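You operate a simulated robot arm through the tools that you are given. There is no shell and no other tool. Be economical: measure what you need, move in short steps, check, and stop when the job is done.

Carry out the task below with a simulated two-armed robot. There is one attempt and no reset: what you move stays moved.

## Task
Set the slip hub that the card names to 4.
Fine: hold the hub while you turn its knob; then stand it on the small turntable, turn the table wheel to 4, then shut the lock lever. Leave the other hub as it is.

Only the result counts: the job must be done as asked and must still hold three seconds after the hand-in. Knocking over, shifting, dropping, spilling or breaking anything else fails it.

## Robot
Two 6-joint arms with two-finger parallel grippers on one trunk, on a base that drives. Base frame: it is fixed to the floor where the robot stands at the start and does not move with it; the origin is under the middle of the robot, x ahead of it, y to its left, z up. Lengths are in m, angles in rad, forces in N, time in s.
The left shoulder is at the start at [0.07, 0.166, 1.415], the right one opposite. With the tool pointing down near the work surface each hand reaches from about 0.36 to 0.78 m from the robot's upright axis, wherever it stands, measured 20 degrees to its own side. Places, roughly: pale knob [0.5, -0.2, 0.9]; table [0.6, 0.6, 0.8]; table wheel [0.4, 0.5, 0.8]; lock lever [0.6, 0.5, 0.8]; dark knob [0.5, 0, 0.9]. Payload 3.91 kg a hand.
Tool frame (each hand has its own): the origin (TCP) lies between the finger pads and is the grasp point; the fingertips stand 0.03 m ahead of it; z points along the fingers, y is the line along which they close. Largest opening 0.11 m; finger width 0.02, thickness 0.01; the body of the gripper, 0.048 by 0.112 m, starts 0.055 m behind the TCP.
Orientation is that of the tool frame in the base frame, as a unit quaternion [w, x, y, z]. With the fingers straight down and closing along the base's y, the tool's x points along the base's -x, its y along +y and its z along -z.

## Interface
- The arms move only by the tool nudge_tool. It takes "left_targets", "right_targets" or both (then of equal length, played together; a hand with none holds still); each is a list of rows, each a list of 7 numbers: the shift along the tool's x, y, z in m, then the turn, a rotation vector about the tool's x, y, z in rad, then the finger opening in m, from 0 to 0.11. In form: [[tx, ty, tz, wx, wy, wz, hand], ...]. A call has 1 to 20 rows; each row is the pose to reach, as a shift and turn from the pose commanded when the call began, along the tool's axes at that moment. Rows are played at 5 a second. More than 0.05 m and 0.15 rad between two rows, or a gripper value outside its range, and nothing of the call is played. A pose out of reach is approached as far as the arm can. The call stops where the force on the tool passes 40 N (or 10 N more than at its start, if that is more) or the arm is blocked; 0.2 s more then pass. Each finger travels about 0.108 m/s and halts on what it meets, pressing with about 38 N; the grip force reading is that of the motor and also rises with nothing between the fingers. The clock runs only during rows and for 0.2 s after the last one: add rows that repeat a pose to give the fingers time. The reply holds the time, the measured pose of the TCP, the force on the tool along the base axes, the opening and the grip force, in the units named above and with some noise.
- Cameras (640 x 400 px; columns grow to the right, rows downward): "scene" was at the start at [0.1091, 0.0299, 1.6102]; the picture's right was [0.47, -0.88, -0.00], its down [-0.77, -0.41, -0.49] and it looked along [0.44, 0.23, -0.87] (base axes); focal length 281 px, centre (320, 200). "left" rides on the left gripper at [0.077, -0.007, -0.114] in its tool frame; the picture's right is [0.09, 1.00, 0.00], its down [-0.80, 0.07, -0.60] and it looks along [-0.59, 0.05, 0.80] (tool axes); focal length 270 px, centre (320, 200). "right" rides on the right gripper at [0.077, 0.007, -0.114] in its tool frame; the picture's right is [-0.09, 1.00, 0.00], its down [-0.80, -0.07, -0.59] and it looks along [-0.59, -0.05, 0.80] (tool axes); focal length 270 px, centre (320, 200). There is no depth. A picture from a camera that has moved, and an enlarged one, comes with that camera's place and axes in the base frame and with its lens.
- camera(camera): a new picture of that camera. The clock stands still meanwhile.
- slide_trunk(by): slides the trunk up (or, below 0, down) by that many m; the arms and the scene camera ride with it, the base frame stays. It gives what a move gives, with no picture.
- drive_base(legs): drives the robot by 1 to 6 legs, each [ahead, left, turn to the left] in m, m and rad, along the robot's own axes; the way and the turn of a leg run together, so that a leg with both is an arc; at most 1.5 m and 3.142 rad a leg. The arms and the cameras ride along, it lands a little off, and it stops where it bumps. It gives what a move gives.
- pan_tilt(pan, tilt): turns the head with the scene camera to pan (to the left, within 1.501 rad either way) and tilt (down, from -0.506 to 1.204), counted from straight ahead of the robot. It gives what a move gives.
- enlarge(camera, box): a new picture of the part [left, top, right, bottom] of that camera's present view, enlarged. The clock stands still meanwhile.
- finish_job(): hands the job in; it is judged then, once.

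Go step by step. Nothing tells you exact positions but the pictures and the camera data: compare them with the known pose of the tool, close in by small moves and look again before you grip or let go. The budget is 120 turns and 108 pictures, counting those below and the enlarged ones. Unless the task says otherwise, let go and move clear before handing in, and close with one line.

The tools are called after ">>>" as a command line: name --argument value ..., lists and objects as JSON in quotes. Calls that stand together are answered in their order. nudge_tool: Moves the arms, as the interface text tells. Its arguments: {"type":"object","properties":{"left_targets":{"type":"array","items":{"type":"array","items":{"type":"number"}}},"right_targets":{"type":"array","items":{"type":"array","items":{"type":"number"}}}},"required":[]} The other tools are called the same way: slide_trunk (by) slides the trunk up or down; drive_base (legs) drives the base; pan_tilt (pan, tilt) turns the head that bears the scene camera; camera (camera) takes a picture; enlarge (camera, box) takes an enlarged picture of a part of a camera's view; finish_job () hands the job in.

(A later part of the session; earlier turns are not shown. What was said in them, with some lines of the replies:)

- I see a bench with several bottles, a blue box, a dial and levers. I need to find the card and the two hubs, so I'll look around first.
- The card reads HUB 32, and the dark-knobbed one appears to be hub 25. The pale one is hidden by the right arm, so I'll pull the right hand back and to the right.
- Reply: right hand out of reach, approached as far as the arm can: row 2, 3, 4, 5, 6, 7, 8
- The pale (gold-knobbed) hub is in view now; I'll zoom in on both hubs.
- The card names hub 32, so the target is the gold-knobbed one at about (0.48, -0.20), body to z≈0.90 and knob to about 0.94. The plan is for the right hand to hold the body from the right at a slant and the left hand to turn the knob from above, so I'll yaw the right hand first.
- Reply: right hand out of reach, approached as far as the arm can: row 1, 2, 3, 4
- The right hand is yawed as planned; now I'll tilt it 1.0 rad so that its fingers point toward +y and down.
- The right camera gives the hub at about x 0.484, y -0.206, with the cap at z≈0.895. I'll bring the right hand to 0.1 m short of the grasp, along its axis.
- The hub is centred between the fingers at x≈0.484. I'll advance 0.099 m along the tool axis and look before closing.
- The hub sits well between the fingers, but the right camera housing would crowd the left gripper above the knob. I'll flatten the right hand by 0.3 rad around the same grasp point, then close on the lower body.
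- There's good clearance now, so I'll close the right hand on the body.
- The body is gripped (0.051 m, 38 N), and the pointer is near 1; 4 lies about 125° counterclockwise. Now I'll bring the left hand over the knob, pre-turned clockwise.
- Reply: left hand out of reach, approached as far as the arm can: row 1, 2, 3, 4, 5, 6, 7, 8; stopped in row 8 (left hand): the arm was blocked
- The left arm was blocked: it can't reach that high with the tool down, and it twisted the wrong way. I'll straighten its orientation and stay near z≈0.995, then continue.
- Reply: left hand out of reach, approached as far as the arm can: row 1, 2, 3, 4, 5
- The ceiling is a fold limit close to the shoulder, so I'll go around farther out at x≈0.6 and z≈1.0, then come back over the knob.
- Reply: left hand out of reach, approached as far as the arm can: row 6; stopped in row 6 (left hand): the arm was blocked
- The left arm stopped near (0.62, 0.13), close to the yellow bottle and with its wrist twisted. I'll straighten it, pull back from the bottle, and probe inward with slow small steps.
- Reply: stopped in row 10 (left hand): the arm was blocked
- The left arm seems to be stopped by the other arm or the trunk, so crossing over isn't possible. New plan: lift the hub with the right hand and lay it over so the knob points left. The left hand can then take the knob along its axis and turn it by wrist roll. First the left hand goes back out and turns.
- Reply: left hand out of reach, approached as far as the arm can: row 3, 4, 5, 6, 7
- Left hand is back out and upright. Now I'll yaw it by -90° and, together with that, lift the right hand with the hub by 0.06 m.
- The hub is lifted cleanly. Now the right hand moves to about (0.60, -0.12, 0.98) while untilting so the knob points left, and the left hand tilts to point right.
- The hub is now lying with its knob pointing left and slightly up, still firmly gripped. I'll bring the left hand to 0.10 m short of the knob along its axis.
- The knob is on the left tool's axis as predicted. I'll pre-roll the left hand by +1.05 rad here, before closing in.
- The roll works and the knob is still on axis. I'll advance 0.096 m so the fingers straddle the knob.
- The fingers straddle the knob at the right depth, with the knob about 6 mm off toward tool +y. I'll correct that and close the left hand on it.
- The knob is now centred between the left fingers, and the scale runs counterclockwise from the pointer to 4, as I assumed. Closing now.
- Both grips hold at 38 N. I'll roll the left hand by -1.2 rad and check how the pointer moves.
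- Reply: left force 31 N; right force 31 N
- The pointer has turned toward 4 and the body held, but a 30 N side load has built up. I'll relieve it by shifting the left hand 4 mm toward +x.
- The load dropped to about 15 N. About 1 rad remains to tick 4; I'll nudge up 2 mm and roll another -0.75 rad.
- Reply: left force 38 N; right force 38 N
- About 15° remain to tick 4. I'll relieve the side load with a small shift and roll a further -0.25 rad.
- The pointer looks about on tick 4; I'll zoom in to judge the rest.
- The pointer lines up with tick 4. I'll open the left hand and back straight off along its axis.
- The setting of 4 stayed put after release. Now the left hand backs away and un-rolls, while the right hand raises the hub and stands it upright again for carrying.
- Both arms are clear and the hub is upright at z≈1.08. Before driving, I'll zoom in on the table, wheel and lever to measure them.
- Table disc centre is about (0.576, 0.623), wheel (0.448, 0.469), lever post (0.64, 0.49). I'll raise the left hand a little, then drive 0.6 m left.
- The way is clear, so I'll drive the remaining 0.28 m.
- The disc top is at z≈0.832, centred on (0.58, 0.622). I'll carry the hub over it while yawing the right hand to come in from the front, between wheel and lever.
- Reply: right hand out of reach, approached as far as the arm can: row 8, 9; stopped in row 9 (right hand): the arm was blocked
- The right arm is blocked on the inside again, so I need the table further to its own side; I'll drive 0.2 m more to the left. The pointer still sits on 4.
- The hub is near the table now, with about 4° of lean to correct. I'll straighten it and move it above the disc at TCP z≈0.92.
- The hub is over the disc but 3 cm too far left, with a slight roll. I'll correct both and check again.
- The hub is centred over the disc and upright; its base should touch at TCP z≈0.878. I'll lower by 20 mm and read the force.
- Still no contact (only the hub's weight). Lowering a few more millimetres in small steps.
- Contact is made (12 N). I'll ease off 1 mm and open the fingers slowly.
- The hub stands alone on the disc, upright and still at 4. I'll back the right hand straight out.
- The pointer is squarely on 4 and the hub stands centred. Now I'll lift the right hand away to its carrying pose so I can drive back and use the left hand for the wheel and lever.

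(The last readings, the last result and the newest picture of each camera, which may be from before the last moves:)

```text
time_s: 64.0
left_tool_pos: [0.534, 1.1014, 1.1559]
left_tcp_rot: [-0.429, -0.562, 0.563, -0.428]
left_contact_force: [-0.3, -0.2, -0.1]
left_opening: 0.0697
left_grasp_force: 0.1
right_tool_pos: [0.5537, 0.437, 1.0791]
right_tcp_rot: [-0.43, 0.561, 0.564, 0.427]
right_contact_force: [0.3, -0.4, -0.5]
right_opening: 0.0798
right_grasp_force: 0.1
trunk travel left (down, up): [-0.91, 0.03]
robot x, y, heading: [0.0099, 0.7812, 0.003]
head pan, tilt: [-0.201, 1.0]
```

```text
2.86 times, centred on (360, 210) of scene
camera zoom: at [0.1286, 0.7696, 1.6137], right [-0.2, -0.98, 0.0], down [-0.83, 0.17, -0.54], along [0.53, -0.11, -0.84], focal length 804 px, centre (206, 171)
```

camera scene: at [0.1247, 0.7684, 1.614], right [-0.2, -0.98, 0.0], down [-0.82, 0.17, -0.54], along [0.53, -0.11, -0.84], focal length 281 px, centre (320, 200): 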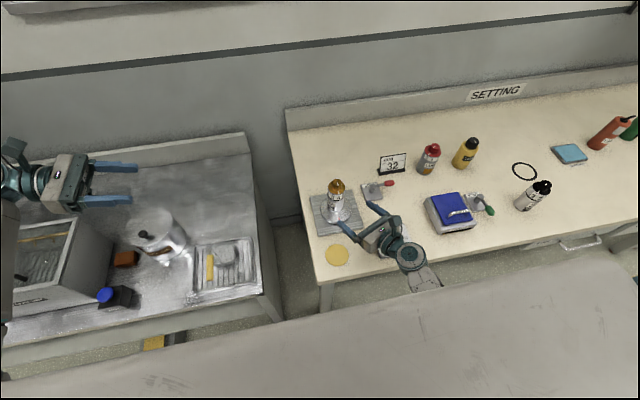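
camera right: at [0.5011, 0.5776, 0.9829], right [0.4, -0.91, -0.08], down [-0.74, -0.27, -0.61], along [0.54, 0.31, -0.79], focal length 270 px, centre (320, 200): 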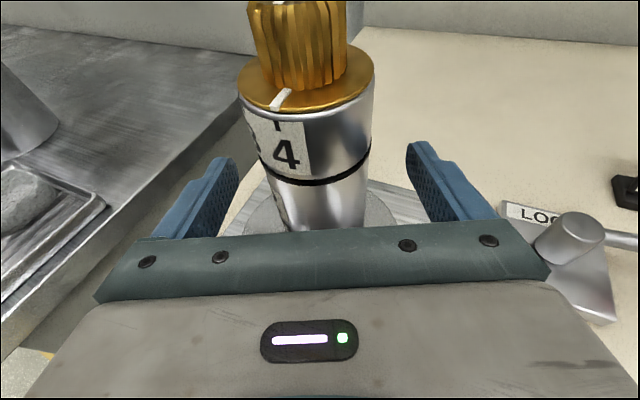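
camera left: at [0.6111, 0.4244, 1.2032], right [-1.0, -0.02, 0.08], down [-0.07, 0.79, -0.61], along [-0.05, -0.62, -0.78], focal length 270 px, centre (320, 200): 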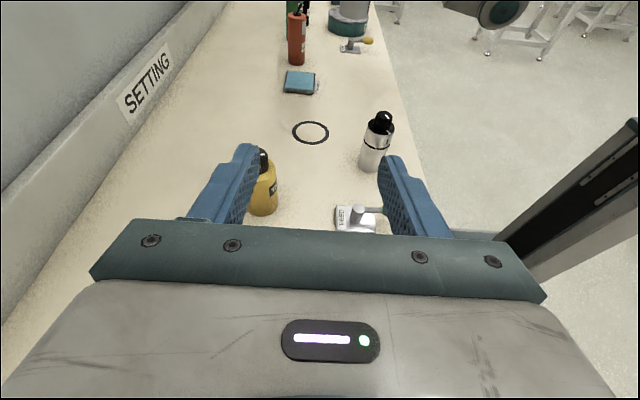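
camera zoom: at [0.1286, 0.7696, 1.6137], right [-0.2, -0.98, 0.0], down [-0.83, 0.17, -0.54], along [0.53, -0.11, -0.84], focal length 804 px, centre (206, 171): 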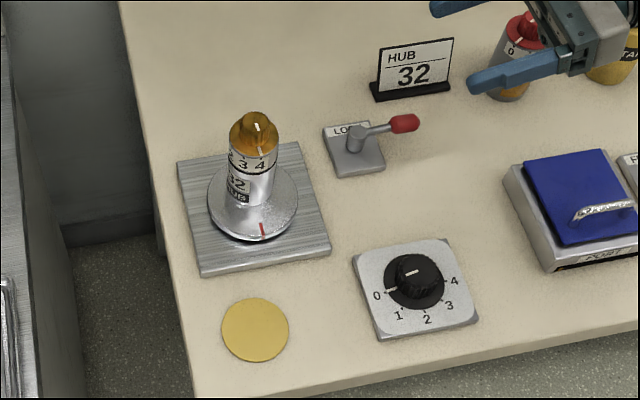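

The wheel's scale runs counterclockwise from 0 (left) via the front to 4 (right), about 150°. I'll drive 0.25 m back to the right, then turn the left hand downward in the gap between the benches.

>>> drive_base --legs '[[0, -0.25, 0]]'

>>> nudge_tool --left_targets '[[-0.01, 0, -0.002, 0, -0.13, 0, 0.08], [-0.025, 0, -0.004, 0, -0.26, 0, 0.08], [-0.04, 0, 0.0, 0, -0.39, 0, 0.08], [-0.055, 0, 0.004, 0, -0.52, 0, 0.08], [-0.07, 0, 0.008, 0, -0.65, 0, 0.08], [-0.085, 0, 0.012, 0, -0.78, 0, 0.08], [-0.1, 0, 0.018, 0, -0.91, 0, 0.08], [-0.115, 0, 0.025, 0, -1.04, 0, 0.08], [-0.13, 0, 0.033, 0, -1.17, 0, 0.08], [-0.147, 0, 0.041, 0, -1.3, 0, 0.08], [-0.147, 0, 0.041, 0, -1.3, 0, 0.08]]'

>>> pan_tilt --pan 0.2 --tilt 1.1

>>> camera --camera "scene"

```text
time_s: 65.8
left_tool_pos: [0.5314, 0.8558, 1.1552]
left_tcp_rot: [0.429, 0.562, -0.562, 0.43]
left_contact_force: [-0.8, 0.2, 0.2]
left_opening: 0.0699
left_grasp_force: 0.0
right_tool_pos: [0.554, 0.1917, 1.0793]
right_tcp_rot: [-0.429, 0.561, 0.565, 0.427]
right_contact_force: [0.7, -0.1, -0.3]
right_opening: 0.0801
right_grasp_force: 0.1
trunk travel left (down, up): [-0.91, 0.03]
robot x, y, heading: [0.0093, 0.5334, 0.003]
head pan, tilt: [-0.201, 1.0]
```

```text
time_s: 68.2
left_tool_pos: [0.5372, 0.8607, 0.9826]
left_tcp_rot: [0.0, 0.707, -0.707, 0.002]
left_contact_force: [0.7, -0.3, -0.3]
left_opening: 0.08
left_grasp_force: 0.0
left hand out of reach, approached as far as the arm can: row 8, 9, 10, 11
right_tool_pos: [0.5534, 0.1904, 1.08]
right_tcp_rot: [-0.429, 0.561, 0.565, 0.427]
right_contact_force: [-0.1, 0.3, 0.1]
right_opening: 0.0801
right_grasp_force: 0.1
trunk travel left (down, up): [-0.91, 0.03]
robot x, y, heading: [0.0105, 0.5363, 0.005]
head pan, tilt: [-0.201, 1.0]
```

```text
time_s: 69.1
left_tool_pos: [0.5392, 0.8606, 0.9823]
left_tcp_rot: [0.0, 0.708, -0.706, 0.003]
left_contact_force: [0.4, -0.3, 0.3]
left_opening: 0.08
left_grasp_force: 0.0
right_tool_pos: [0.5544, 0.1888, 1.0797]
right_tcp_rot: [-0.43, 0.56, 0.565, 0.427]
right_contact_force: [-0.9, 0.0, 0.2]
right_opening: 0.08
right_grasp_force: 0.1
trunk travel left (down, up): [-0.91, 0.03]
robot x, y, heading: [0.0081, 0.5371, 0.003]
head pan, tilt: [0.201, 1.1]
```

```text
44 pictures are left
camera scene: at [0.1208, 0.548, 1.6073], right [0.2, -0.98, 0.0], down [-0.87, -0.18, -0.45], along [0.44, 0.09, -0.89], focal length 281 px, centre (320, 200)
```

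scene: 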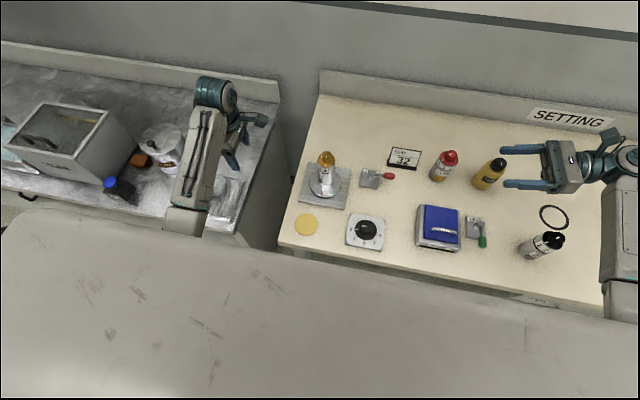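

The left hand points down at (0.54, 0.86). I'll bring it back to x≈0.42 and yaw it to the start angle for turning, keeping it clear of the hub's path.

>>> nudge_tool --left_targets '[[0, 0.012, 0.01, 0, 0, 0.14, 0.08], [0, 0.024, 0.02, 0, 0, 0.28, 0.08], [0, 0.036, 0.03, 0, 0, 0.42, 0.08], [0, 0.048, 0.04, 0, 0, 0.56, 0.08], [0, 0.06, 0.04, 0, 0, 0.7, 0.08], [0, 0.072, 0.04, 0, 0, 0.84, 0.08], [0, 0.084, 0.04, 0, 0, 0.98, 0.08], [0, 0.096, 0.04, 0, 0, 1.12, 0.08], [0, 0.108, 0.04, 0, 0, 1.26, 0.08], [0, 0.118, 0.04, 0, 0, 1.4, 0.08], [0, 0.118, 0.04, 0, 0, 1.5, 0.08]]'

>>> camera --camera "scene"

```text
time_s: 71.5
left_tool_pos: [0.4203, 0.8608, 0.9418]
left_tcp_rot: [0.0, -0.035, 0.999, -0.001]
left_contact_force: [0.3, -0.7, 0.0]
left_opening: 0.08
left_grasp_force: 0.1
right_tool_pos: [0.5537, 0.1897, 1.0806]
right_tcp_rot: [-0.429, 0.561, 0.565, 0.427]
right_contact_force: [0.2, 0.5, -1.1]
right_opening: 0.0801
right_grasp_force: 0.0
trunk travel left (down, up): [-0.91, 0.03]
robot x, y, heading: [0.0077, 0.5367, 0.009]
head pan, tilt: [0.201, 1.1]
```

```text
43 pictures are left
camera scene: at [0.121, 0.5481, 1.6072], right [0.2, -0.98, 0.0], down [-0.87, -0.18, -0.45], along [0.44, 0.09, -0.89], focal length 281 px, centre (320, 200)
```

scene: 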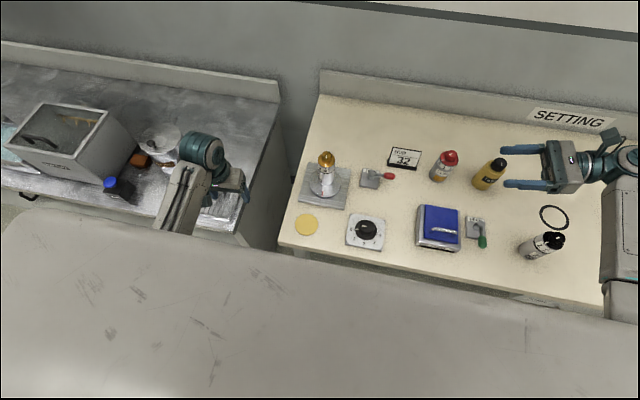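

The left hand is slim and low now at x≈0.42, with a clear path. I'll drive 0.39 m right so it arrives over the wheel.

>>> drive_base --legs '[[0, -0.39, 0]]'

>>> pan_tilt --pan 0.6 --tilt 1.0

>>> camera --camera "scene"

>>> camera --camera "left"

```text
time_s: 74.0
left_tool_pos: [0.4205, 0.4714, 0.9415]
left_tcp_rot: [0.0, -0.04, 0.999, -0.001]
left_contact_force: [-0.4, 0.5, 0.5]
left_opening: 0.08
left_grasp_force: 0.1
right_tool_pos: [0.5587, -0.1982, 1.0814]
right_tcp_rot: [-0.431, 0.559, 0.567, 0.425]
right_contact_force: [-1.4, -0.2, -0.2]
right_opening: 0.08
right_grasp_force: 0.1
trunk travel left (down, up): [-0.91, 0.03]
robot x, y, heading: [0.0106, 0.1408, 0.008]
head pan, tilt: [0.201, 1.1]
```

```text
time_s: 74.8
left_tool_pos: [0.4209, 0.4708, 0.9409]
left_tcp_rot: [0.0, -0.041, 0.999, -0.001]
left_contact_force: [0.7, 0.2, -0.2]
left_opening: 0.0801
left_grasp_force: 0.0
right_tool_pos: [0.5587, -0.1997, 1.0791]
right_tcp_rot: [-0.431, 0.559, 0.566, 0.426]
right_contact_force: [-0.5, 0.3, -0.2]
right_opening: 0.0799
right_grasp_force: 0.0
trunk travel left (down, up): [-0.91, 0.03]
robot x, y, heading: [0.0121, 0.1441, 0.008]
head pan, tilt: [0.6, 1.0]
```

```text
42 pictures are left
camera scene: at [0.1188, 0.1821, 1.6139], right [0.57, -0.82, 0.0], down [-0.69, -0.48, -0.54], along [0.44, 0.31, -0.84], focal length 281 px, centre (320, 200)
```

scene: 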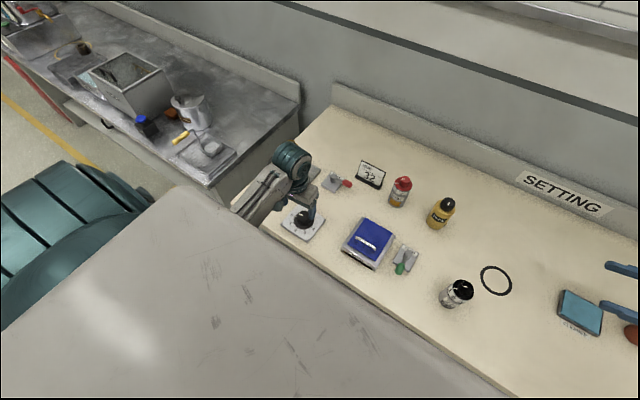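

```text
41 pictures are left
camera left: at [0.345, 0.4586, 1.0554], right [-0.17, 0.99, 0.0], down [0.79, 0.14, 0.59], along [0.59, 0.1, -0.8], focal length 270 px, centre (320, 200)
```

left: 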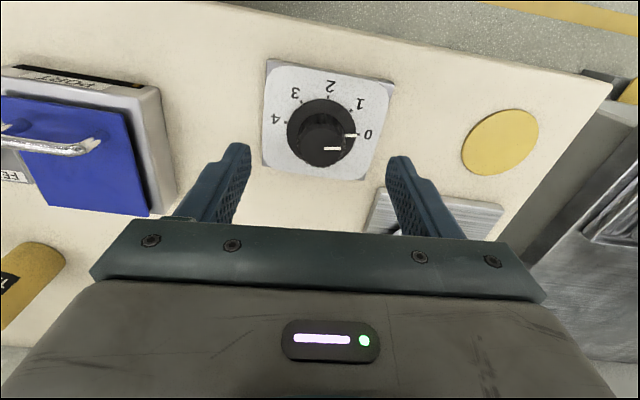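

The wheel is right ahead of the left fingers. I'll zoom in on it to fix the knob's centre and height.

>>> enlarge --camera "left" --box '[240, 50, 416, 160]'

```text
3.64 times, centred on (328, 105) of left
camera zoom: at [0.345, 0.4586, 1.0554], right [-0.17, 0.99, 0.0], down [0.79, 0.14, 0.59], along [0.59, 0.1, -0.8], focal length 983 px, centre (291, 546)
```

zoom: 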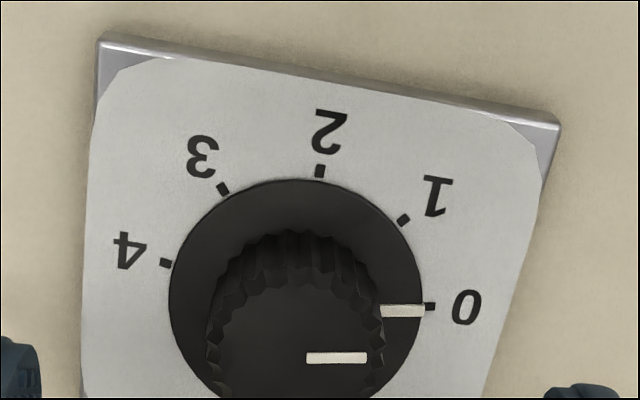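

The wheel's ticks are about 42° apart (total ≈ 168°); the knob is centred near (0.441, 0.475) with its top at z≈0.857. I'll lower the open fingers around it.

>>> nudge_tool --left_targets '[[-0.0203, 0.0024, 0.0, 0, 0, 0, 0.08], [-0.0203, 0.0024, 0.03, 0, 0, 0, 0.08], [-0.0203, 0.0024, 0.055, 0, 0, 0, 0.08], [-0.0203, 0.0024, 0.07, 0, 0, 0, 0.08], [-0.0203, 0.0024, 0.079, 0, 0, 0, 0.08], [-0.0203, 0.0024, 0.079, 0, 0, 0, 0.08]]'

>>> camera --camera "left"

```text
time_s: 76.2
left_tool_pos: [0.4407, 0.4753, 0.8619]
left_tcp_rot: [0.0, -0.041, 0.999, -0.001]
left_contact_force: [-0.4, -0.8, -0.1]
left_opening: 0.0799
left_grasp_force: 0.1
right_tool_pos: [0.5595, -0.1991, 1.0801]
right_tcp_rot: [-0.431, 0.559, 0.567, 0.425]
right_contact_force: [0.5, -0.4, 0.4]
right_opening: 0.0797
right_grasp_force: 0.1
trunk travel left (down, up): [-0.91, 0.03]
robot x, y, heading: [0.0098, 0.142, 0.013]
head pan, tilt: [0.6, 1.0]
```

```text
39 pictures are left
camera left: at [0.365, 0.4626, 0.9753], right [-0.17, 0.99, 0.0], down [0.79, 0.14, 0.59], along [0.59, 0.1, -0.8], focal length 270 px, centre (320, 200)
```

left: 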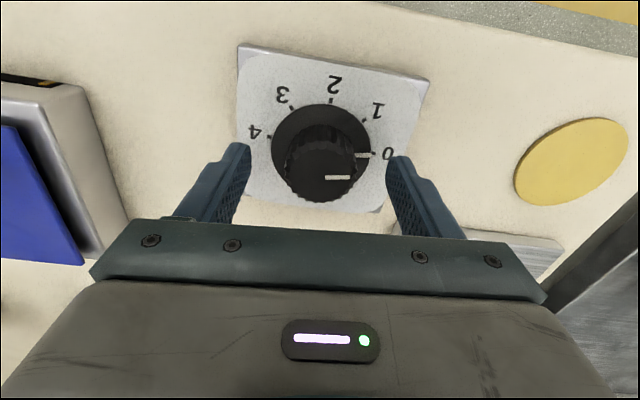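

The knob is centred between the fingers. I'll close on it and turn it counterclockwise by 1.4 rad as a first stroke.

>>> nudge_tool --left_targets '[[0, 0, 0, 0, 0, 0, 0.06], [0, 0, 0, 0, 0, 0, 0.045], [0, 0, 0, 0, 0, 0, 0.03], [0, 0, 0, 0, 0, 0, 0.02], [0, 0, 0, 0, 0, -0.08, 0.02], [0, 0, 0, 0, 0, -0.16, 0.02], [0, 0, 0, 0, 0, -0.24, 0.02], [0, 0, 0, 0, 0, -0.32, 0.02], [0, 0, 0, 0, 0, -0.4, 0.02]]'

>>> camera --camera "left"

```text
time_s: 78.2
left_tool_pos: [0.4414, 0.4736, 0.8622]
left_tcp_rot: [-0.001, -0.239, 0.971, -0.002]
left_contact_force: [-3.1, -9.3, -12.5]
left_opening: 0.0416
left_grasp_force: 45.2
right_tool_pos: [0.5599, -0.1993, 1.0791]
right_tcp_rot: [-0.433, 0.558, 0.567, 0.425]
right_contact_force: [1.0, 0.0, -0.1]
right_opening: 0.08
right_grasp_force: 0.1
trunk travel left (down, up): [-0.91, 0.03]
robot x, y, heading: [0.0105, 0.1452, 0.008]
head pan, tilt: [0.6, 1.0]
```

```text
38 pictures are left
camera left: at [0.3771, 0.4332, 0.9759], right [-0.54, 0.84, 0.0], down [0.68, 0.44, 0.59], along [0.5, 0.32, -0.81], focal length 270 px, centre (320, 200)
```

left: 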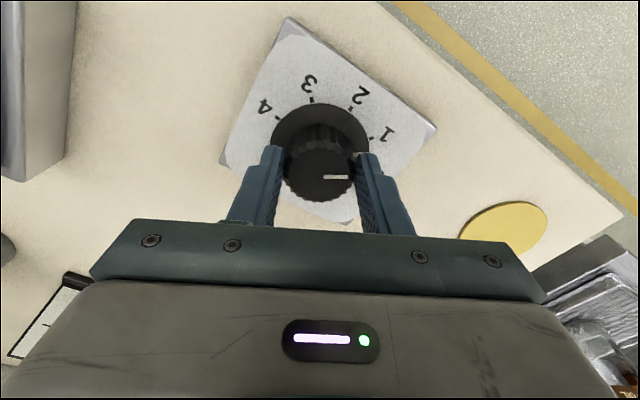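

The wheel turns with the hand with modest forces. Continuing the stroke by another 1.2 rad.

>>> nudge_tool --left_targets '[[0, 0, 0, 0, 0, -0.1, 0.02], [0, 0, 0, 0, 0, -0.2, 0.02], [0, 0, 0, 0, 0, -0.3, 0.02], [0, 0, 0, 0, 0, -0.4, 0.02], [0, 0, 0, 0, 0, -0.5, 0.02], [0, 0, 0, 0, 0, -0.6, 0.02], [0, 0, 0, 0, 0, -0.7, 0.02], [0, 0, 0, 0, 0, -0.8, 0.02], [0, 0, 0, 0, 0, -0.9, 0.02], [0, 0, 0, 0, 0, -1.0, 0.02], [0, 0, 0, 0, 0, -1.1, 0.02], [0, 0, 0, 0, 0, -1.2, 0.02]]'

>>> camera --camera "left"

>>> camera --camera "scene"

```text
time_s: 80.0
left_tool_pos: [0.4444, 0.4697, 0.8611]
left_tcp_rot: [-0.001, -0.577, 0.817, -0.004]
left_contact_force: [13.2, -12.9, -11.0]
left_opening: 0.0416
left_grasp_force: 44.2
right_tool_pos: [0.5624, -0.2002, 1.0802]
right_tcp_rot: [-0.432, 0.559, 0.567, 0.424]
right_contact_force: [0.5, -0.3, 0.0]
right_opening: 0.08
right_grasp_force: 0.0
trunk travel left (down, up): [-0.91, 0.03]
robot x, y, heading: [0.0122, 0.1454, 0.01]
head pan, tilt: [0.6, 1.0]
stopped in row 8 (left hand): the force on the tool passed its limit (the readings are from after the stop); the commanded pose is now the measured one
```

```text
37 pictures are left
camera left: at [0.4249, 0.3986, 0.9765], right [-0.97, 0.25, 0.0], down [0.2, 0.78, 0.59], along [0.15, 0.57, -0.81], focal length 270 px, centre (320, 200)
```

left: 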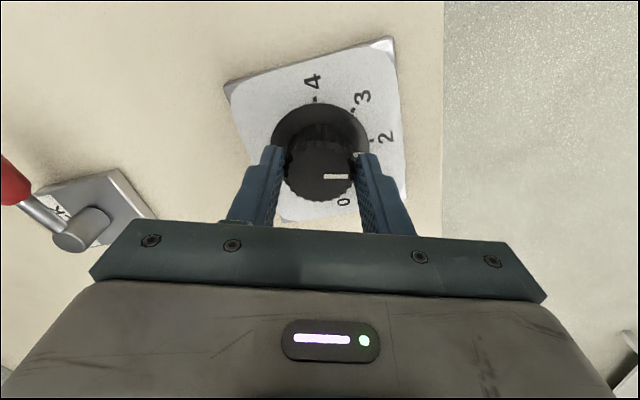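

```text
36 pictures are left
camera scene: at [0.1221, 0.1827, 1.614], right [0.57, -0.82, 0.0], down [-0.69, -0.48, -0.54], along [0.44, 0.31, -0.84], focal length 281 px, centre (320, 200)
```

scene: 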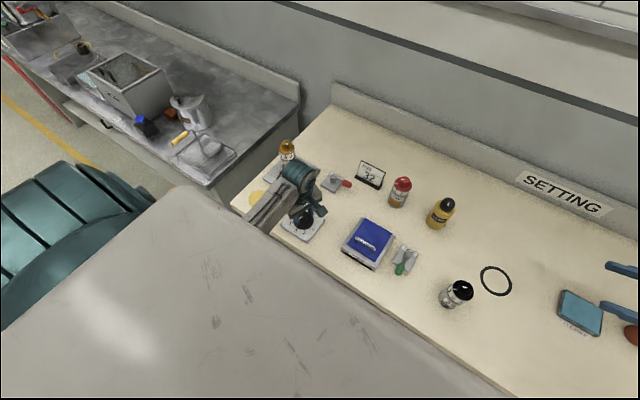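

The turn was stopped by side load, as the wheel's true axis is slightly toward +x, -y of my tool. I'll shift 3 mm that way and continue.

>>> nudge_tool --left_targets '[[0.0006, -0.0013, 0.0005, 0, 0, 0, 0.02], [0.0012, -0.0026, 0.001, 0, 0, 0, 0.02], [0.0012, -0.0026, 0.001, 0, 0, -0.08, 0.02], [0.0012, -0.0026, 0.001, 0, 0, -0.16, 0.02], [0.0012, -0.0026, 0.001, 0, 0, -0.24, 0.02], [0.0012, -0.0026, 0.001, 0, 0, -0.32, 0.02], [0.0012, -0.0026, 0.001, 0, 0, -0.4, 0.02]]'

```text
time_s: 81.6
left_tool_pos: [0.4457, 0.4715, 0.8612]
left_tcp_rot: [0.001, 0.728, -0.686, 0.002]
left_contact_force: [16.7, 0.4, 7.3]
left_opening: 0.0414
left_grasp_force: 45.1
right_tool_pos: [0.5619, -0.1999, 1.0792]
right_tcp_rot: [-0.432, 0.558, 0.566, 0.425]
right_contact_force: [0.4, -0.4, 0.2]
right_opening: 0.0799
right_grasp_force: 0.1
trunk travel left (down, up): [-0.91, 0.03]
robot x, y, heading: [0.0138, 0.1423, 0.007]
head pan, tilt: [0.6, 1.0]
```

Good progress with the load at 17 N; I'll shift 2.5 mm toward +x and continue 0.5 rad.

>>> nudge_tool --left_targets '[[0, -0.0013, -0.0005, 0, 0, 0, 0.02], [0, -0.0025, -0.0007, 0, 0, 0, 0.02], [0, -0.0025, -0.0007, 0, 0, -0.08, 0.02], [0, -0.0025, -0.0007, 0, 0, -0.16, 0.02], [0, -0.0025, -0.0007, 0, 0, -0.24, 0.02], [0, -0.0025, -0.0007, 0, 0, -0.32, 0.02], [0, -0.0025, -0.0007, 0, 0, -0.4, 0.02], [0, -0.0025, -0.0007, 0, 0, -0.48, 0.02]]'

>>> camera --camera "left"

```text
time_s: 83.4
left_tool_pos: [0.4482, 0.4727, 0.8604]
left_tcp_rot: [0.002, 0.87, -0.493, 0.002]
left_contact_force: [14.1, 4.9, 6.8]
left_opening: 0.0415
left_grasp_force: 45.0
right_tool_pos: [0.5606, -0.1993, 1.0793]
right_tcp_rot: [-0.431, 0.559, 0.567, 0.424]
right_contact_force: [0.6, 0.4, 0.1]
right_opening: 0.0797
right_grasp_force: 0.1
trunk travel left (down, up): [-0.91, 0.03]
robot x, y, heading: [0.0136, 0.1439, 0.009]
head pan, tilt: [0.6, 1.0]
```

```text
35 pictures are left
camera left: at [0.4936, 0.4108, 0.9762], right [-0.81, -0.59, 0.0], down [-0.47, 0.65, 0.59], along [-0.35, 0.48, -0.81], focal length 270 px, centre (320, 200)
```

left: 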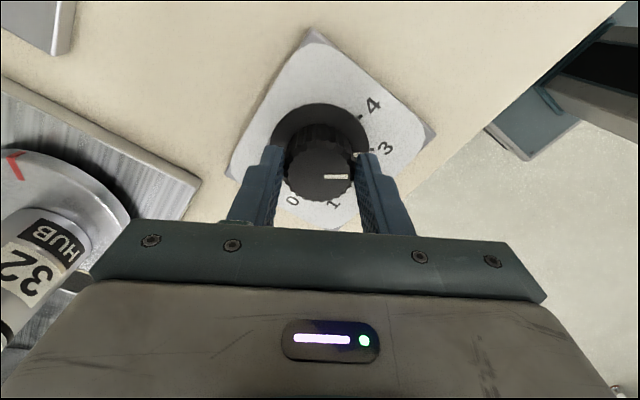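

The pointer is between 2 and 3, nearer 3. I'll relieve the load again and turn another 0.5 rad.

>>> nudge_tool --left_targets '[[0, -0.0012, -0.0005, 0, 0, 0, 0.02], [0, -0.0022, -0.0007, 0, 0, 0, 0.02], [0, -0.0022, -0.0007, 0, 0, -0.08, 0.02], [0, -0.0022, -0.0007, 0, 0, -0.16, 0.02], [0, -0.0022, -0.0007, 0, 0, -0.24, 0.02], [0, -0.0022, -0.0007, 0, 0, -0.32, 0.02], [0, -0.0022, -0.0007, 0, 0, -0.4, 0.02], [0, -0.0022, -0.0007, 0, 0, -0.5, 0.02]]'

>>> enlarge --camera "left" --box '[220, 50, 460, 240]'

```text
time_s: 85.2
left_tool_pos: [0.4482, 0.4724, 0.861]
left_tcp_rot: [0.002, 0.965, -0.261, 0.001]
left_contact_force: [8.9, 5.9, -5.3]
left_opening: 0.0415
left_grasp_force: 44.7
right_tool_pos: [0.5613, -0.1985, 1.0783]
right_tcp_rot: [-0.431, 0.559, 0.566, 0.425]
right_contact_force: [0.6, -0.3, 0.2]
right_opening: 0.0801
right_grasp_force: 0.1
trunk travel left (down, up): [-0.91, 0.03]
robot x, y, heading: [0.011, 0.1403, 0.01]
head pan, tilt: [0.6, 1.0]
```

```text
2.11 times, centred on (340, 145) of left
camera zoom: at [0.5197, 0.4419, 0.9761], right [-0.43, -0.9, 0.0], down [-0.73, 0.35, 0.59], along [-0.54, 0.25, -0.81], focal length 569 px, centre (278, 316)
```

zoom: 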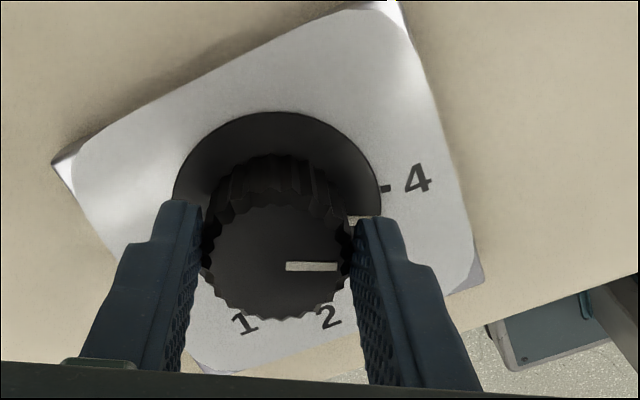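

About 23° remain to tick 4. Turning another 0.36 rad, then I'll check closely.

>>> nudge_tool --left_targets '[[0, -0.001, 0, 0, 0, -0.08, 0.02], [0, -0.001, 0, 0, 0, -0.16, 0.02], [0, -0.001, 0, 0, 0, -0.24, 0.02], [0, -0.001, 0, 0, 0, -0.3, 0.02], [0, -0.001, 0, 0, 0, -0.36, 0.02], [0, -0.001, 0, 0, 0, -0.36, 0.02]]'

>>> enlarge --camera "left" --box '[220, 50, 460, 240]'

```text
time_s: 86.6
left_tool_pos: [0.4489, 0.4753, 0.8624]
left_tcp_rot: [0.003, 0.996, -0.085, 0.0]
left_contact_force: [9.1, 15.4, 4.5]
left_opening: 0.0413
left_grasp_force: 45.0
right_tool_pos: [0.5609, -0.199, 1.0794]
right_tcp_rot: [-0.43, 0.56, 0.566, 0.425]
right_contact_force: [0.2, 0.3, -0.4]
right_opening: 0.0801
right_grasp_force: 0.0
trunk travel left (down, up): [-0.91, 0.03]
robot x, y, heading: [0.0103, 0.1463, 0.007]
head pan, tilt: [0.6, 1.0]
```

```text
2.11 times, centred on (340, 145) of left
camera zoom: at [0.5266, 0.4701, 0.976], right [-0.08, -1.0, 0.01], down [-0.8, 0.07, 0.59], along [-0.59, 0.04, -0.8], focal length 569 px, centre (278, 316)
```

zoom: 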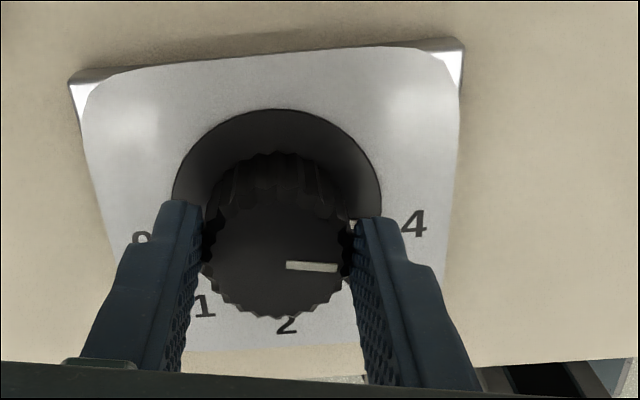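

The tick is hidden behind the finger, so I'll release, rise and look at the dial.

>>> nudge_tool --left_targets '[[0, 0, 0, 0, 0, 0, 0.05], [0, 0, 0, 0, 0, 0, 0.07], [0, 0, 0, 0, 0, 0, 0.08], [0, 0, -0.03, 0, 0, 0, 0.08], [0, 0, -0.06, 0, 0, 0, 0.08]]'

>>> enlarge --camera "left" --box '[230, 60, 406, 170]'

```text
time_s: 87.8
left_tool_pos: [0.4569, 0.4652, 0.9138]
left_tcp_rot: [-0.001, 0.996, -0.094, -0.002]
left_contact_force: [-1.2, -0.8, 0.7]
left_opening: 0.0801
left_grasp_force: 0.1
left hand out of reach, approached as far as the arm can: row 4, 5
right_tool_pos: [0.5597, -0.2003, 1.0794]
right_tcp_rot: [-0.431, 0.559, 0.567, 0.425]
right_contact_force: [1.0, -0.8, -0.4]
right_opening: 0.08
right_grasp_force: 0.1
trunk travel left (down, up): [-0.91, 0.03]
robot x, y, heading: [0.013, 0.144, 0.01]
head pan, tilt: [0.6, 1.0]
```

```text
3.64 times, centred on (318, 115) of left
camera zoom: at [0.5345, 0.4573, 1.0283], right [-0.1, -0.99, 0.0], down [-0.8, 0.08, 0.6], along [-0.59, 0.06, -0.8], focal length 983 px, centre (327, 509)
```

zoom: 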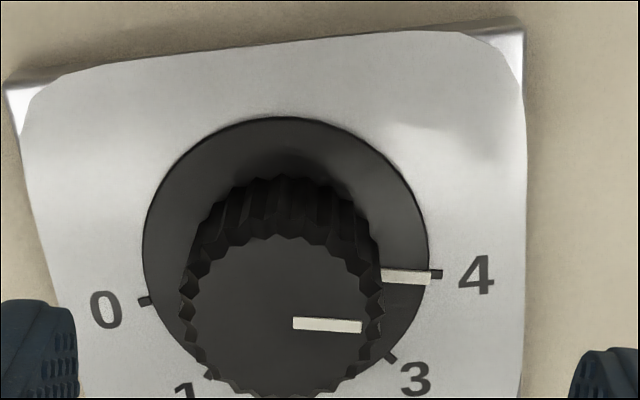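

The wheel pointer sits on tick 4, just as it sat on 0 at the start. Next I'll study the lock lever to see what "shut" means.

>>> enlarge --camera "scene" --box '[300, 150, 396, 210]'

>>> enlarge --camera "scene" --box '[370, 230, 450, 290]'

>>> enlarge --camera "scene" --box '[230, 130, 400, 250]'

```text
6.67 times, centred on (348, 180) of scene
camera zoom: at [0.1198, 0.1822, 1.6138], right [0.57, -0.82, 0.0], down [-0.69, -0.48, -0.54], along [0.44, 0.31, -0.84], focal length 1875 px, centre (133, 333)
```

zoom: 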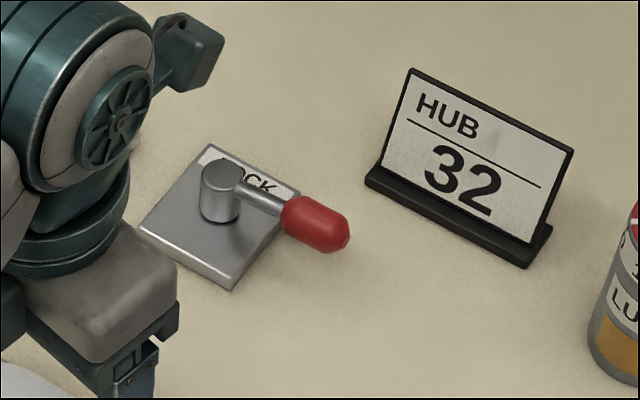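

```text
6.67 times, centred on (410, 260) of scene
camera zoom: at [0.1198, 0.1822, 1.6138], right [0.57, -0.82, 0.0], down [-0.69, -0.48, -0.54], along [0.44, 0.31, -0.84], focal length 1875 px, centre (-280, -200)
```

zoom: 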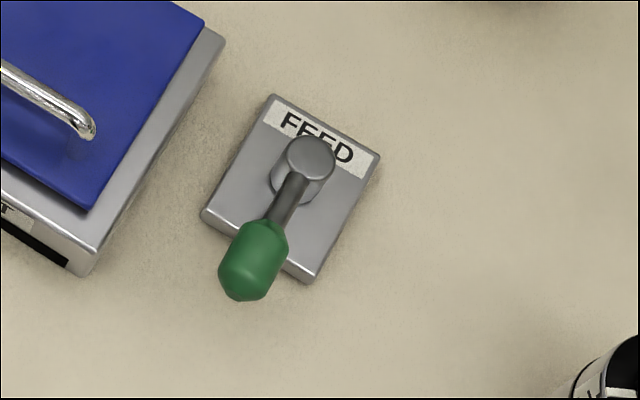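

```text
3.33 times, centred on (315, 190) of scene
camera zoom: at [0.1198, 0.1822, 1.6138], right [0.57, -0.82, 0.0], down [-0.69, -0.48, -0.54], along [0.44, 0.31, -0.84], focal length 938 px, centre (337, 233)
```

zoom: 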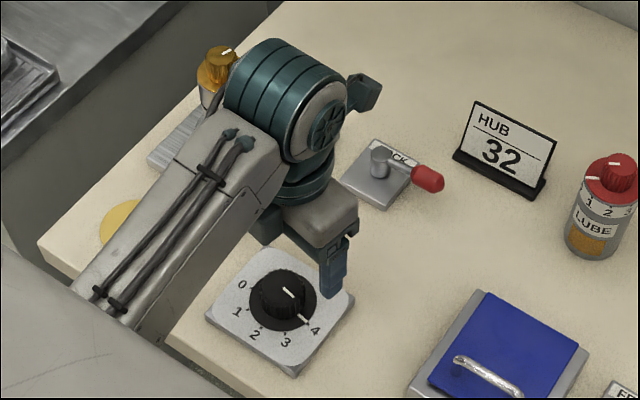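

The lock lever turns about a vertical post at (0.627, 0.482); its handle at (0.63, 0.43) points right, while the other levers point toward the robot, so "shut" should be a quarter turn toward me. I'll bring the left hand above the handle with its fingers set to straddle it.

>>> nudge_tool --left_targets '[[0.02, 0, -0.01, 0, 0, 0.1, 0.06], [0.04, 0, -0.02, 0, 0, 0.24, 0.06], [0.06, 0, -0.03, 0, 0, 0.38, 0.06], [0.08, 0, -0.03, 0, 0, 0.52, 0.06], [0.1, 0.001, -0.03, 0, 0, 0.66, 0.06], [0.12, 0.002, -0.03, 0, 0, 0.8, 0.06], [0.14, 0.003, -0.03, 0, 0, 0.94, 0.06], [0.16, 0.004, -0.03, 0, 0, 1.08, 0.06], [0.177, 0.004, -0.03, 0, 0, 1.22, 0.06], [0.177, 0.004, -0.03, 0, 0, 1.32, 0.06], [0.177, 0.004, -0.03, 0, 0, 1.39, 0.06]]'

>>> camera --camera "left"

>>> enlarge --camera "scene" --box '[230, 110, 422, 230]'

```text
time_s: 90.2
left_tool_pos: [0.6315, 0.4304, 0.9455]
left_tcp_rot: [0.001, 0.711, -0.704, 0.002]
left_contact_force: [0.0, 0.8, -0.2]
left_opening: 0.0601
left_grasp_force: 0.2
right_tool_pos: [0.5607, -0.2003, 1.0797]
right_tcp_rot: [-0.432, 0.558, 0.566, 0.426]
right_contact_force: [0.4, -1.0, -0.3]
right_opening: 0.0799
right_grasp_force: 0.0
trunk travel left (down, up): [-0.91, 0.03]
robot x, y, heading: [0.0054, 0.1438, 0.012]
head pan, tilt: [0.6, 1.0]
```

```text
28 pictures are left
camera left: at [0.6393, 0.3556, 1.06], right [-1.0, -0.1, 0.0], down [-0.08, 0.8, 0.59], along [-0.06, 0.59, -0.81], focal length 270 px, centre (320, 200)
```

left: 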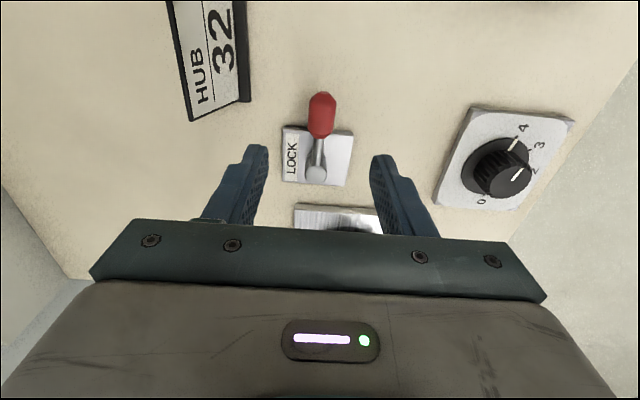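

```text
3.33 times, centred on (326, 170) of scene
camera zoom: at [0.1187, 0.1827, 1.6139], right [0.57, -0.82, 0.0], down [-0.69, -0.48, -0.54], along [0.44, 0.31, -0.84], focal length 938 px, centre (300, 300)
```

zoom: 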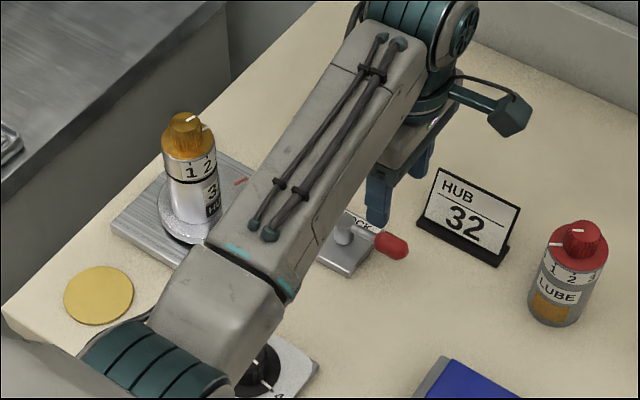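

The handle lies right under the left TCP at (0.631, 0.430). I'll descend around it and narrow the fingers to straddle it.

>>> nudge_tool --left_targets '[[0, 0, 0.03, 0, 0, 0, 0.055], [0, 0, 0.06, 0, 0, 0, 0.055], [0, 0, 0.08, 0, 0, 0, 0.055], [0, 0, 0.0875, 0, 0, 0, 0.045], [0, 0, 0.0875, 0, 0, 0, 0.032], [0, 0, 0.0875, 0, 0, 0, 0.032]]'

>>> camera --camera "left"

```text
time_s: 91.6
left_tool_pos: [0.6313, 0.4318, 0.8572]
left_tcp_rot: [0.002, 0.71, -0.704, 0.003]
left_contact_force: [-0.2, 0.9, -0.3]
left_opening: 0.032
left_grasp_force: 0.1
right_tool_pos: [0.5593, -0.199, 1.0784]
right_tcp_rot: [-0.431, 0.558, 0.566, 0.426]
right_contact_force: [-0.6, -0.1, 0.1]
right_opening: 0.0801
right_grasp_force: 0.0
trunk travel left (down, up): [-0.91, 0.03]
robot x, y, heading: [0.0118, 0.1426, 0.007]
head pan, tilt: [0.6, 1.0]
```

```text
26 pictures are left
camera left: at [0.6397, 0.3558, 0.9723], right [-1.0, -0.1, 0.0], down [-0.08, 0.8, 0.59], along [-0.06, 0.59, -0.81], focal length 270 px, centre (320, 200)
```

left: 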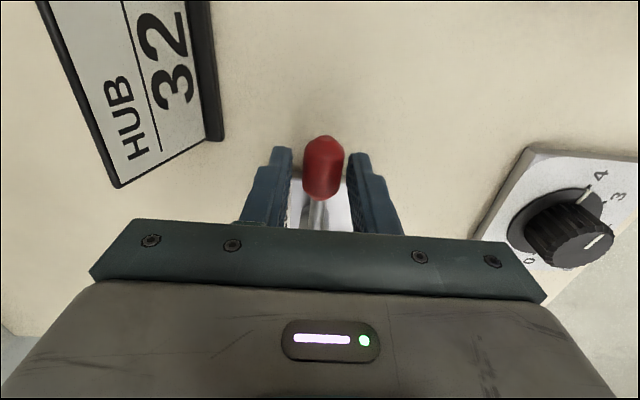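

The handle is between the fingers. I'll sweep it along its arc toward the robot, first by 0.4 rad as a test.

>>> nudge_tool --left_targets '[[-0.0005, 0.007, 0, 0, 0, 0.13, 0.03], [-0.0018, 0.0139, 0, 0, 0, 0.26, 0.03], [-0.0041, 0.0205, 0, 0, 0, 0.39, 0.03], [-0.0071, 0.0268, 0, 0, 0, 0.52, 0.03]]'

>>> camera --camera "left"

```text
time_s: 92.6
left_tool_pos: [0.6052, 0.4395, 0.856]
left_tcp_rot: [-0.001, -0.505, 0.863, -0.003]
left_contact_force: [0.1, 0.3, -0.2]
left_opening: 0.0302
left_grasp_force: 0.1
right_tool_pos: [0.5592, -0.1996, 1.0806]
right_tcp_rot: [-0.43, 0.559, 0.567, 0.425]
right_contact_force: [-0.6, 0.7, -0.3]
right_opening: 0.0799
right_grasp_force: 0.1
trunk travel left (down, up): [-0.91, 0.03]
robot x, y, heading: [0.0144, 0.1389, 0.011]
head pan, tilt: [0.6, 1.0]
```

```text
25 pictures are left
camera left: at [0.5725, 0.3701, 0.9719], right [-0.91, 0.41, 0.0], down [0.33, 0.74, 0.59], along [0.25, 0.54, -0.81], focal length 270 px, centre (320, 200)
```

left: 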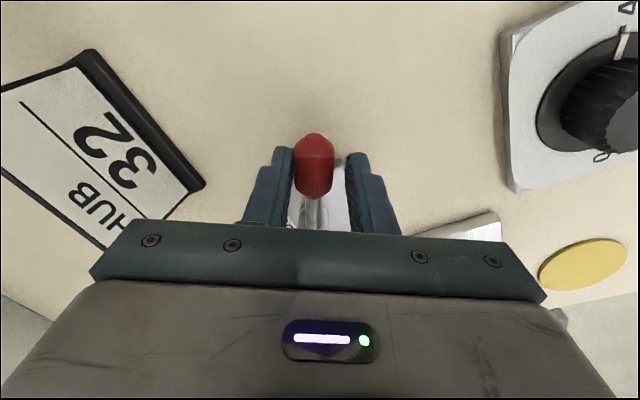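

The lever moves freely that way, so it wasn't at that stop. Continuing the arc toward a quarter turn.

>>> nudge_tool --left_targets '[[-0.0005, 0.007, 0, 0, 0, 0.13, 0.03], [-0.0018, 0.0139, 0, 0, 0, 0.26, 0.03], [-0.0041, 0.0205, 0, 0, 0, 0.39, 0.03], [-0.0071, 0.0268, 0, 0, 0, 0.52, 0.03], [-0.011, 0.0327, 0, 0, 0, 0.65, 0.03], [-0.0156, 0.038, 0, 0, 0, 0.78, 0.03], [-0.0209, 0.0426, 0, 0, 0, 0.91, 0.03], [-0.0267, 0.0466, 0, 0, 0, 1.04, 0.03]]'

>>> camera --camera "left"

```text
time_s: 94.4
left_tool_pos: [0.5786, 0.4803, 0.8575]
left_tcp_rot: [0.001, -0.009, 1.0, -0.002]
left_contact_force: [3.4, -7.6, -2.7]
left_opening: 0.0341
left_grasp_force: 3.7
right_tool_pos: [0.5598, -0.2015, 1.0787]
right_tcp_rot: [-0.432, 0.559, 0.566, 0.426]
right_contact_force: [0.8, 0.2, 0.0]
right_opening: 0.0801
right_grasp_force: 0.1
trunk travel left (down, up): [-0.91, 0.03]
robot x, y, heading: [0.0113, 0.1425, 0.007]
head pan, tilt: [0.6, 1.0]
```

```text
24 pictures are left
camera left: at [0.5017, 0.4746, 0.9717], right [-0.11, 0.99, -0.01], down [0.8, 0.09, 0.6], along [0.59, 0.06, -0.8], focal length 270 px, centre (320, 200)
```

left: 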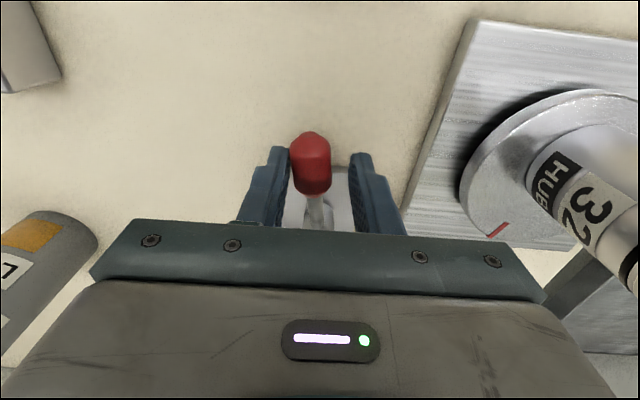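

The lever now points toward me and resists lightly, probably at or near its stop. I'll push a few millimetres more to seat it and read the force.

>>> nudge_tool --left_targets '[[0, 0.003, 0, 0, 0, 0.03, 0.034], [0, 0.006, 0, 0, 0, 0.06, 0.034], [0, 0.006, 0, 0, 0, 0.06, 0.034]]'

>>> camera --camera "left"

```text
time_s: 95.2
left_tool_pos: [0.5779, 0.4859, 0.8569]
left_tcp_rot: [0.001, 0.02, 1.0, -0.003]
left_contact_force: [11.5, -21.0, -1.2]
left_opening: 0.0438
left_grasp_force: 9.7
right_tool_pos: [0.5607, -0.2024, 1.0774]
right_tcp_rot: [-0.432, 0.558, 0.566, 0.425]
right_contact_force: [0.2, -0.4, -0.6]
right_opening: 0.0801
right_grasp_force: 0.1
trunk travel left (down, up): [-0.91, 0.03]
robot x, y, heading: [0.0078, 0.1406, 0.006]
head pan, tilt: [0.6, 1.0]
```

```text
23 pictures are left
camera left: at [0.5019, 0.484, 0.9719], right [-0.05, 1.0, -0.01], down [0.8, 0.04, 0.6], along [0.6, 0.02, -0.8], focal length 270 px, centre (320, 200)
```

left: 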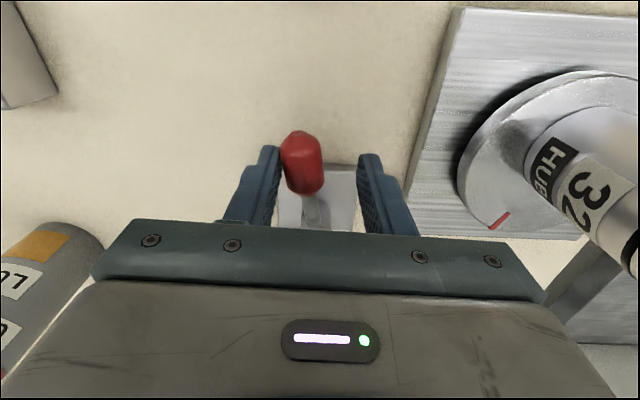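

The lever is firmly against its stop (21 N, no more motion), so it's shut. I'll open the fingers and rise clear.

>>> nudge_tool --left_targets '[[0, -0.004, 0, 0, 0, 0, 0.05], [0, -0.006, 0, 0, 0, 0, 0.06], [0, -0.006, 0, 0, 0, 0, 0.06], [0, -0.006, -0.03, 0, 0, 0, 0.06], [0, -0.006, -0.06, 0, 0, 0, 0.06], [0, -0.006, -0.1, 0, 0, 0, 0.06]]'

>>> camera --camera "left"

>>> camera --camera "scene"

```text
time_s: 96.6
left_tool_pos: [0.5759, 0.4852, 0.9609]
left_tcp_rot: [-0.001, 0.02, 1.0, -0.003]
left_contact_force: [1.9, 0.2, 0.5]
left_opening: 0.0602
left_grasp_force: 0.0
right_tool_pos: [0.5594, -0.1999, 1.0795]
right_tcp_rot: [-0.432, 0.558, 0.567, 0.425]
right_contact_force: [0.4, 0.0, -0.3]
right_opening: 0.08
right_grasp_force: 0.0
trunk travel left (down, up): [-0.91, 0.03]
robot x, y, heading: [0.0119, 0.1406, 0.007]
head pan, tilt: [0.6, 1.0]
```

```text
22 pictures are left
camera left: at [0.4991, 0.4829, 1.0743], right [-0.05, 1.0, -0.01], down [0.8, 0.04, 0.59], along [0.59, 0.02, -0.8], focal length 270 px, centre (320, 200)
```

left: 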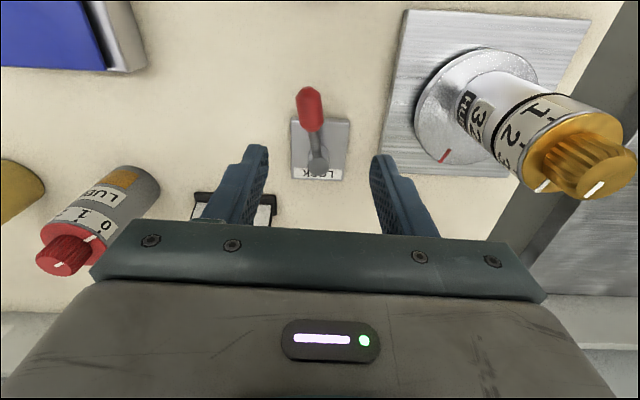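

```text
21 pictures are left
camera scene: at [0.1189, 0.1823, 1.6138], right [0.57, -0.82, 0.0], down [-0.69, -0.48, -0.54], along [0.44, 0.31, -0.84], focal length 281 px, centre (320, 200)
```

scene: 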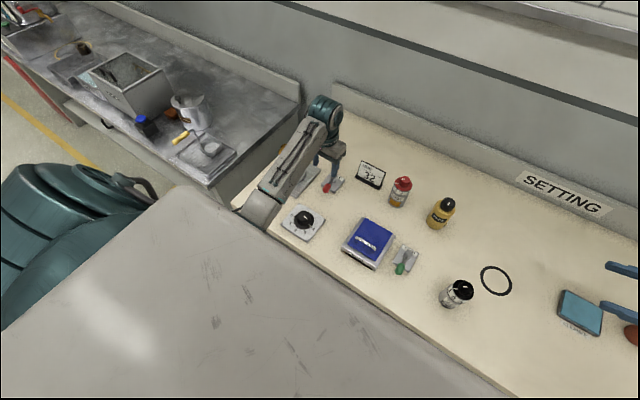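

The lever points toward the robot. I'll check the hub's pointer and the wheel once more.

>>> enlarge --camera "left" --box '[400, 20, 640, 220]'

>>> enlarge --camera "scene" --box '[260, 160, 390, 250]'

```text
2.00 times, centred on (520, 120) of left
camera zoom: at [0.4991, 0.4829, 1.0743], right [-0.05, 1.0, -0.01], down [0.8, 0.04, 0.59], along [0.59, 0.02, -0.8], focal length 541 px, centre (-80, 360)
```

zoom: 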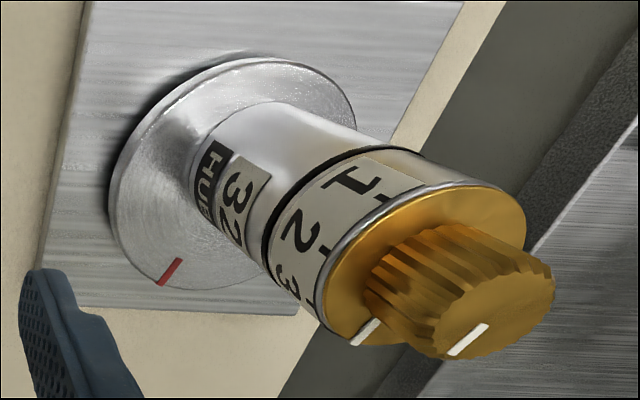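

```text
4.44 times, centred on (325, 205) of scene
camera zoom: at [0.1189, 0.1823, 1.6138], right [0.57, -0.82, 0.0], down [-0.69, -0.48, -0.54], along [0.44, 0.31, -0.84], focal length 1250 px, centre (298, 178)
```

zoom: 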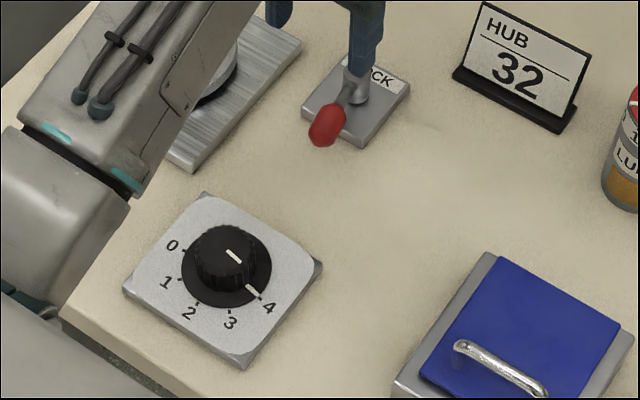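

Everything reads right: hub 32 at 4, wheel at 4, lever shut. I'll move the left hand a little aside and then hand in.

>>> nudge_tool --left_targets '[[0, -0.02, -0.02, 0, 0, 0, 0.06], [0, -0.05, -0.02, 0, 0, 0, 0.06], [0, -0.09, -0.02, 0, 0, 0, 0.06], [0, -0.09, -0.02, 0, 0, 0, 0.06]]'

>>> camera --camera "scene"

```text
time_s: 97.6
left_tool_pos: [0.5726, 0.3952, 0.9788]
left_tcp_rot: [0.001, 0.019, 1.0, -0.002]
left_contact_force: [-0.1, 0.0, 0.1]
left_opening: 0.0599
left_grasp_force: 0.0
right_tool_pos: [0.5596, -0.1997, 1.0812]
right_tcp_rot: [-0.431, 0.559, 0.566, 0.426]
right_contact_force: [0.0, 0.1, -1.1]
right_opening: 0.08
right_grasp_force: 0.0
trunk travel left (down, up): [-0.91, 0.03]
robot x, y, heading: [0.0133, 0.1423, 0.012]
head pan, tilt: [0.6, 1.0]
```

```text
18 pictures are left
camera scene: at [0.119, 0.1837, 1.6138], right [0.57, -0.82, 0.0], down [-0.69, -0.48, -0.54], along [0.44, 0.31, -0.84], focal length 281 px, centre (320, 200)
```

scene: 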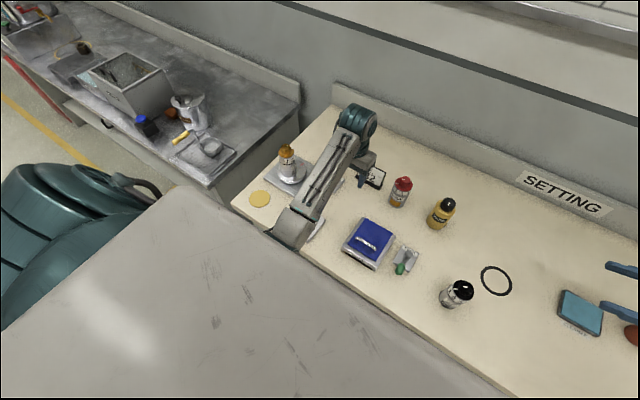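

The hub stands upright on the turntable, everything else is undisturbed and both hands are clear, so I'm handing in.

>>> finish_job

```text
The job is handed in.
```

I set hub 32 to 4, stood it on the turntable, turned the table wheel to 4, and shut the lock lever. I took "shut" to be the lever's stop toward the robot, because nothing on it marks the shut position. Hub 25 was not touched.
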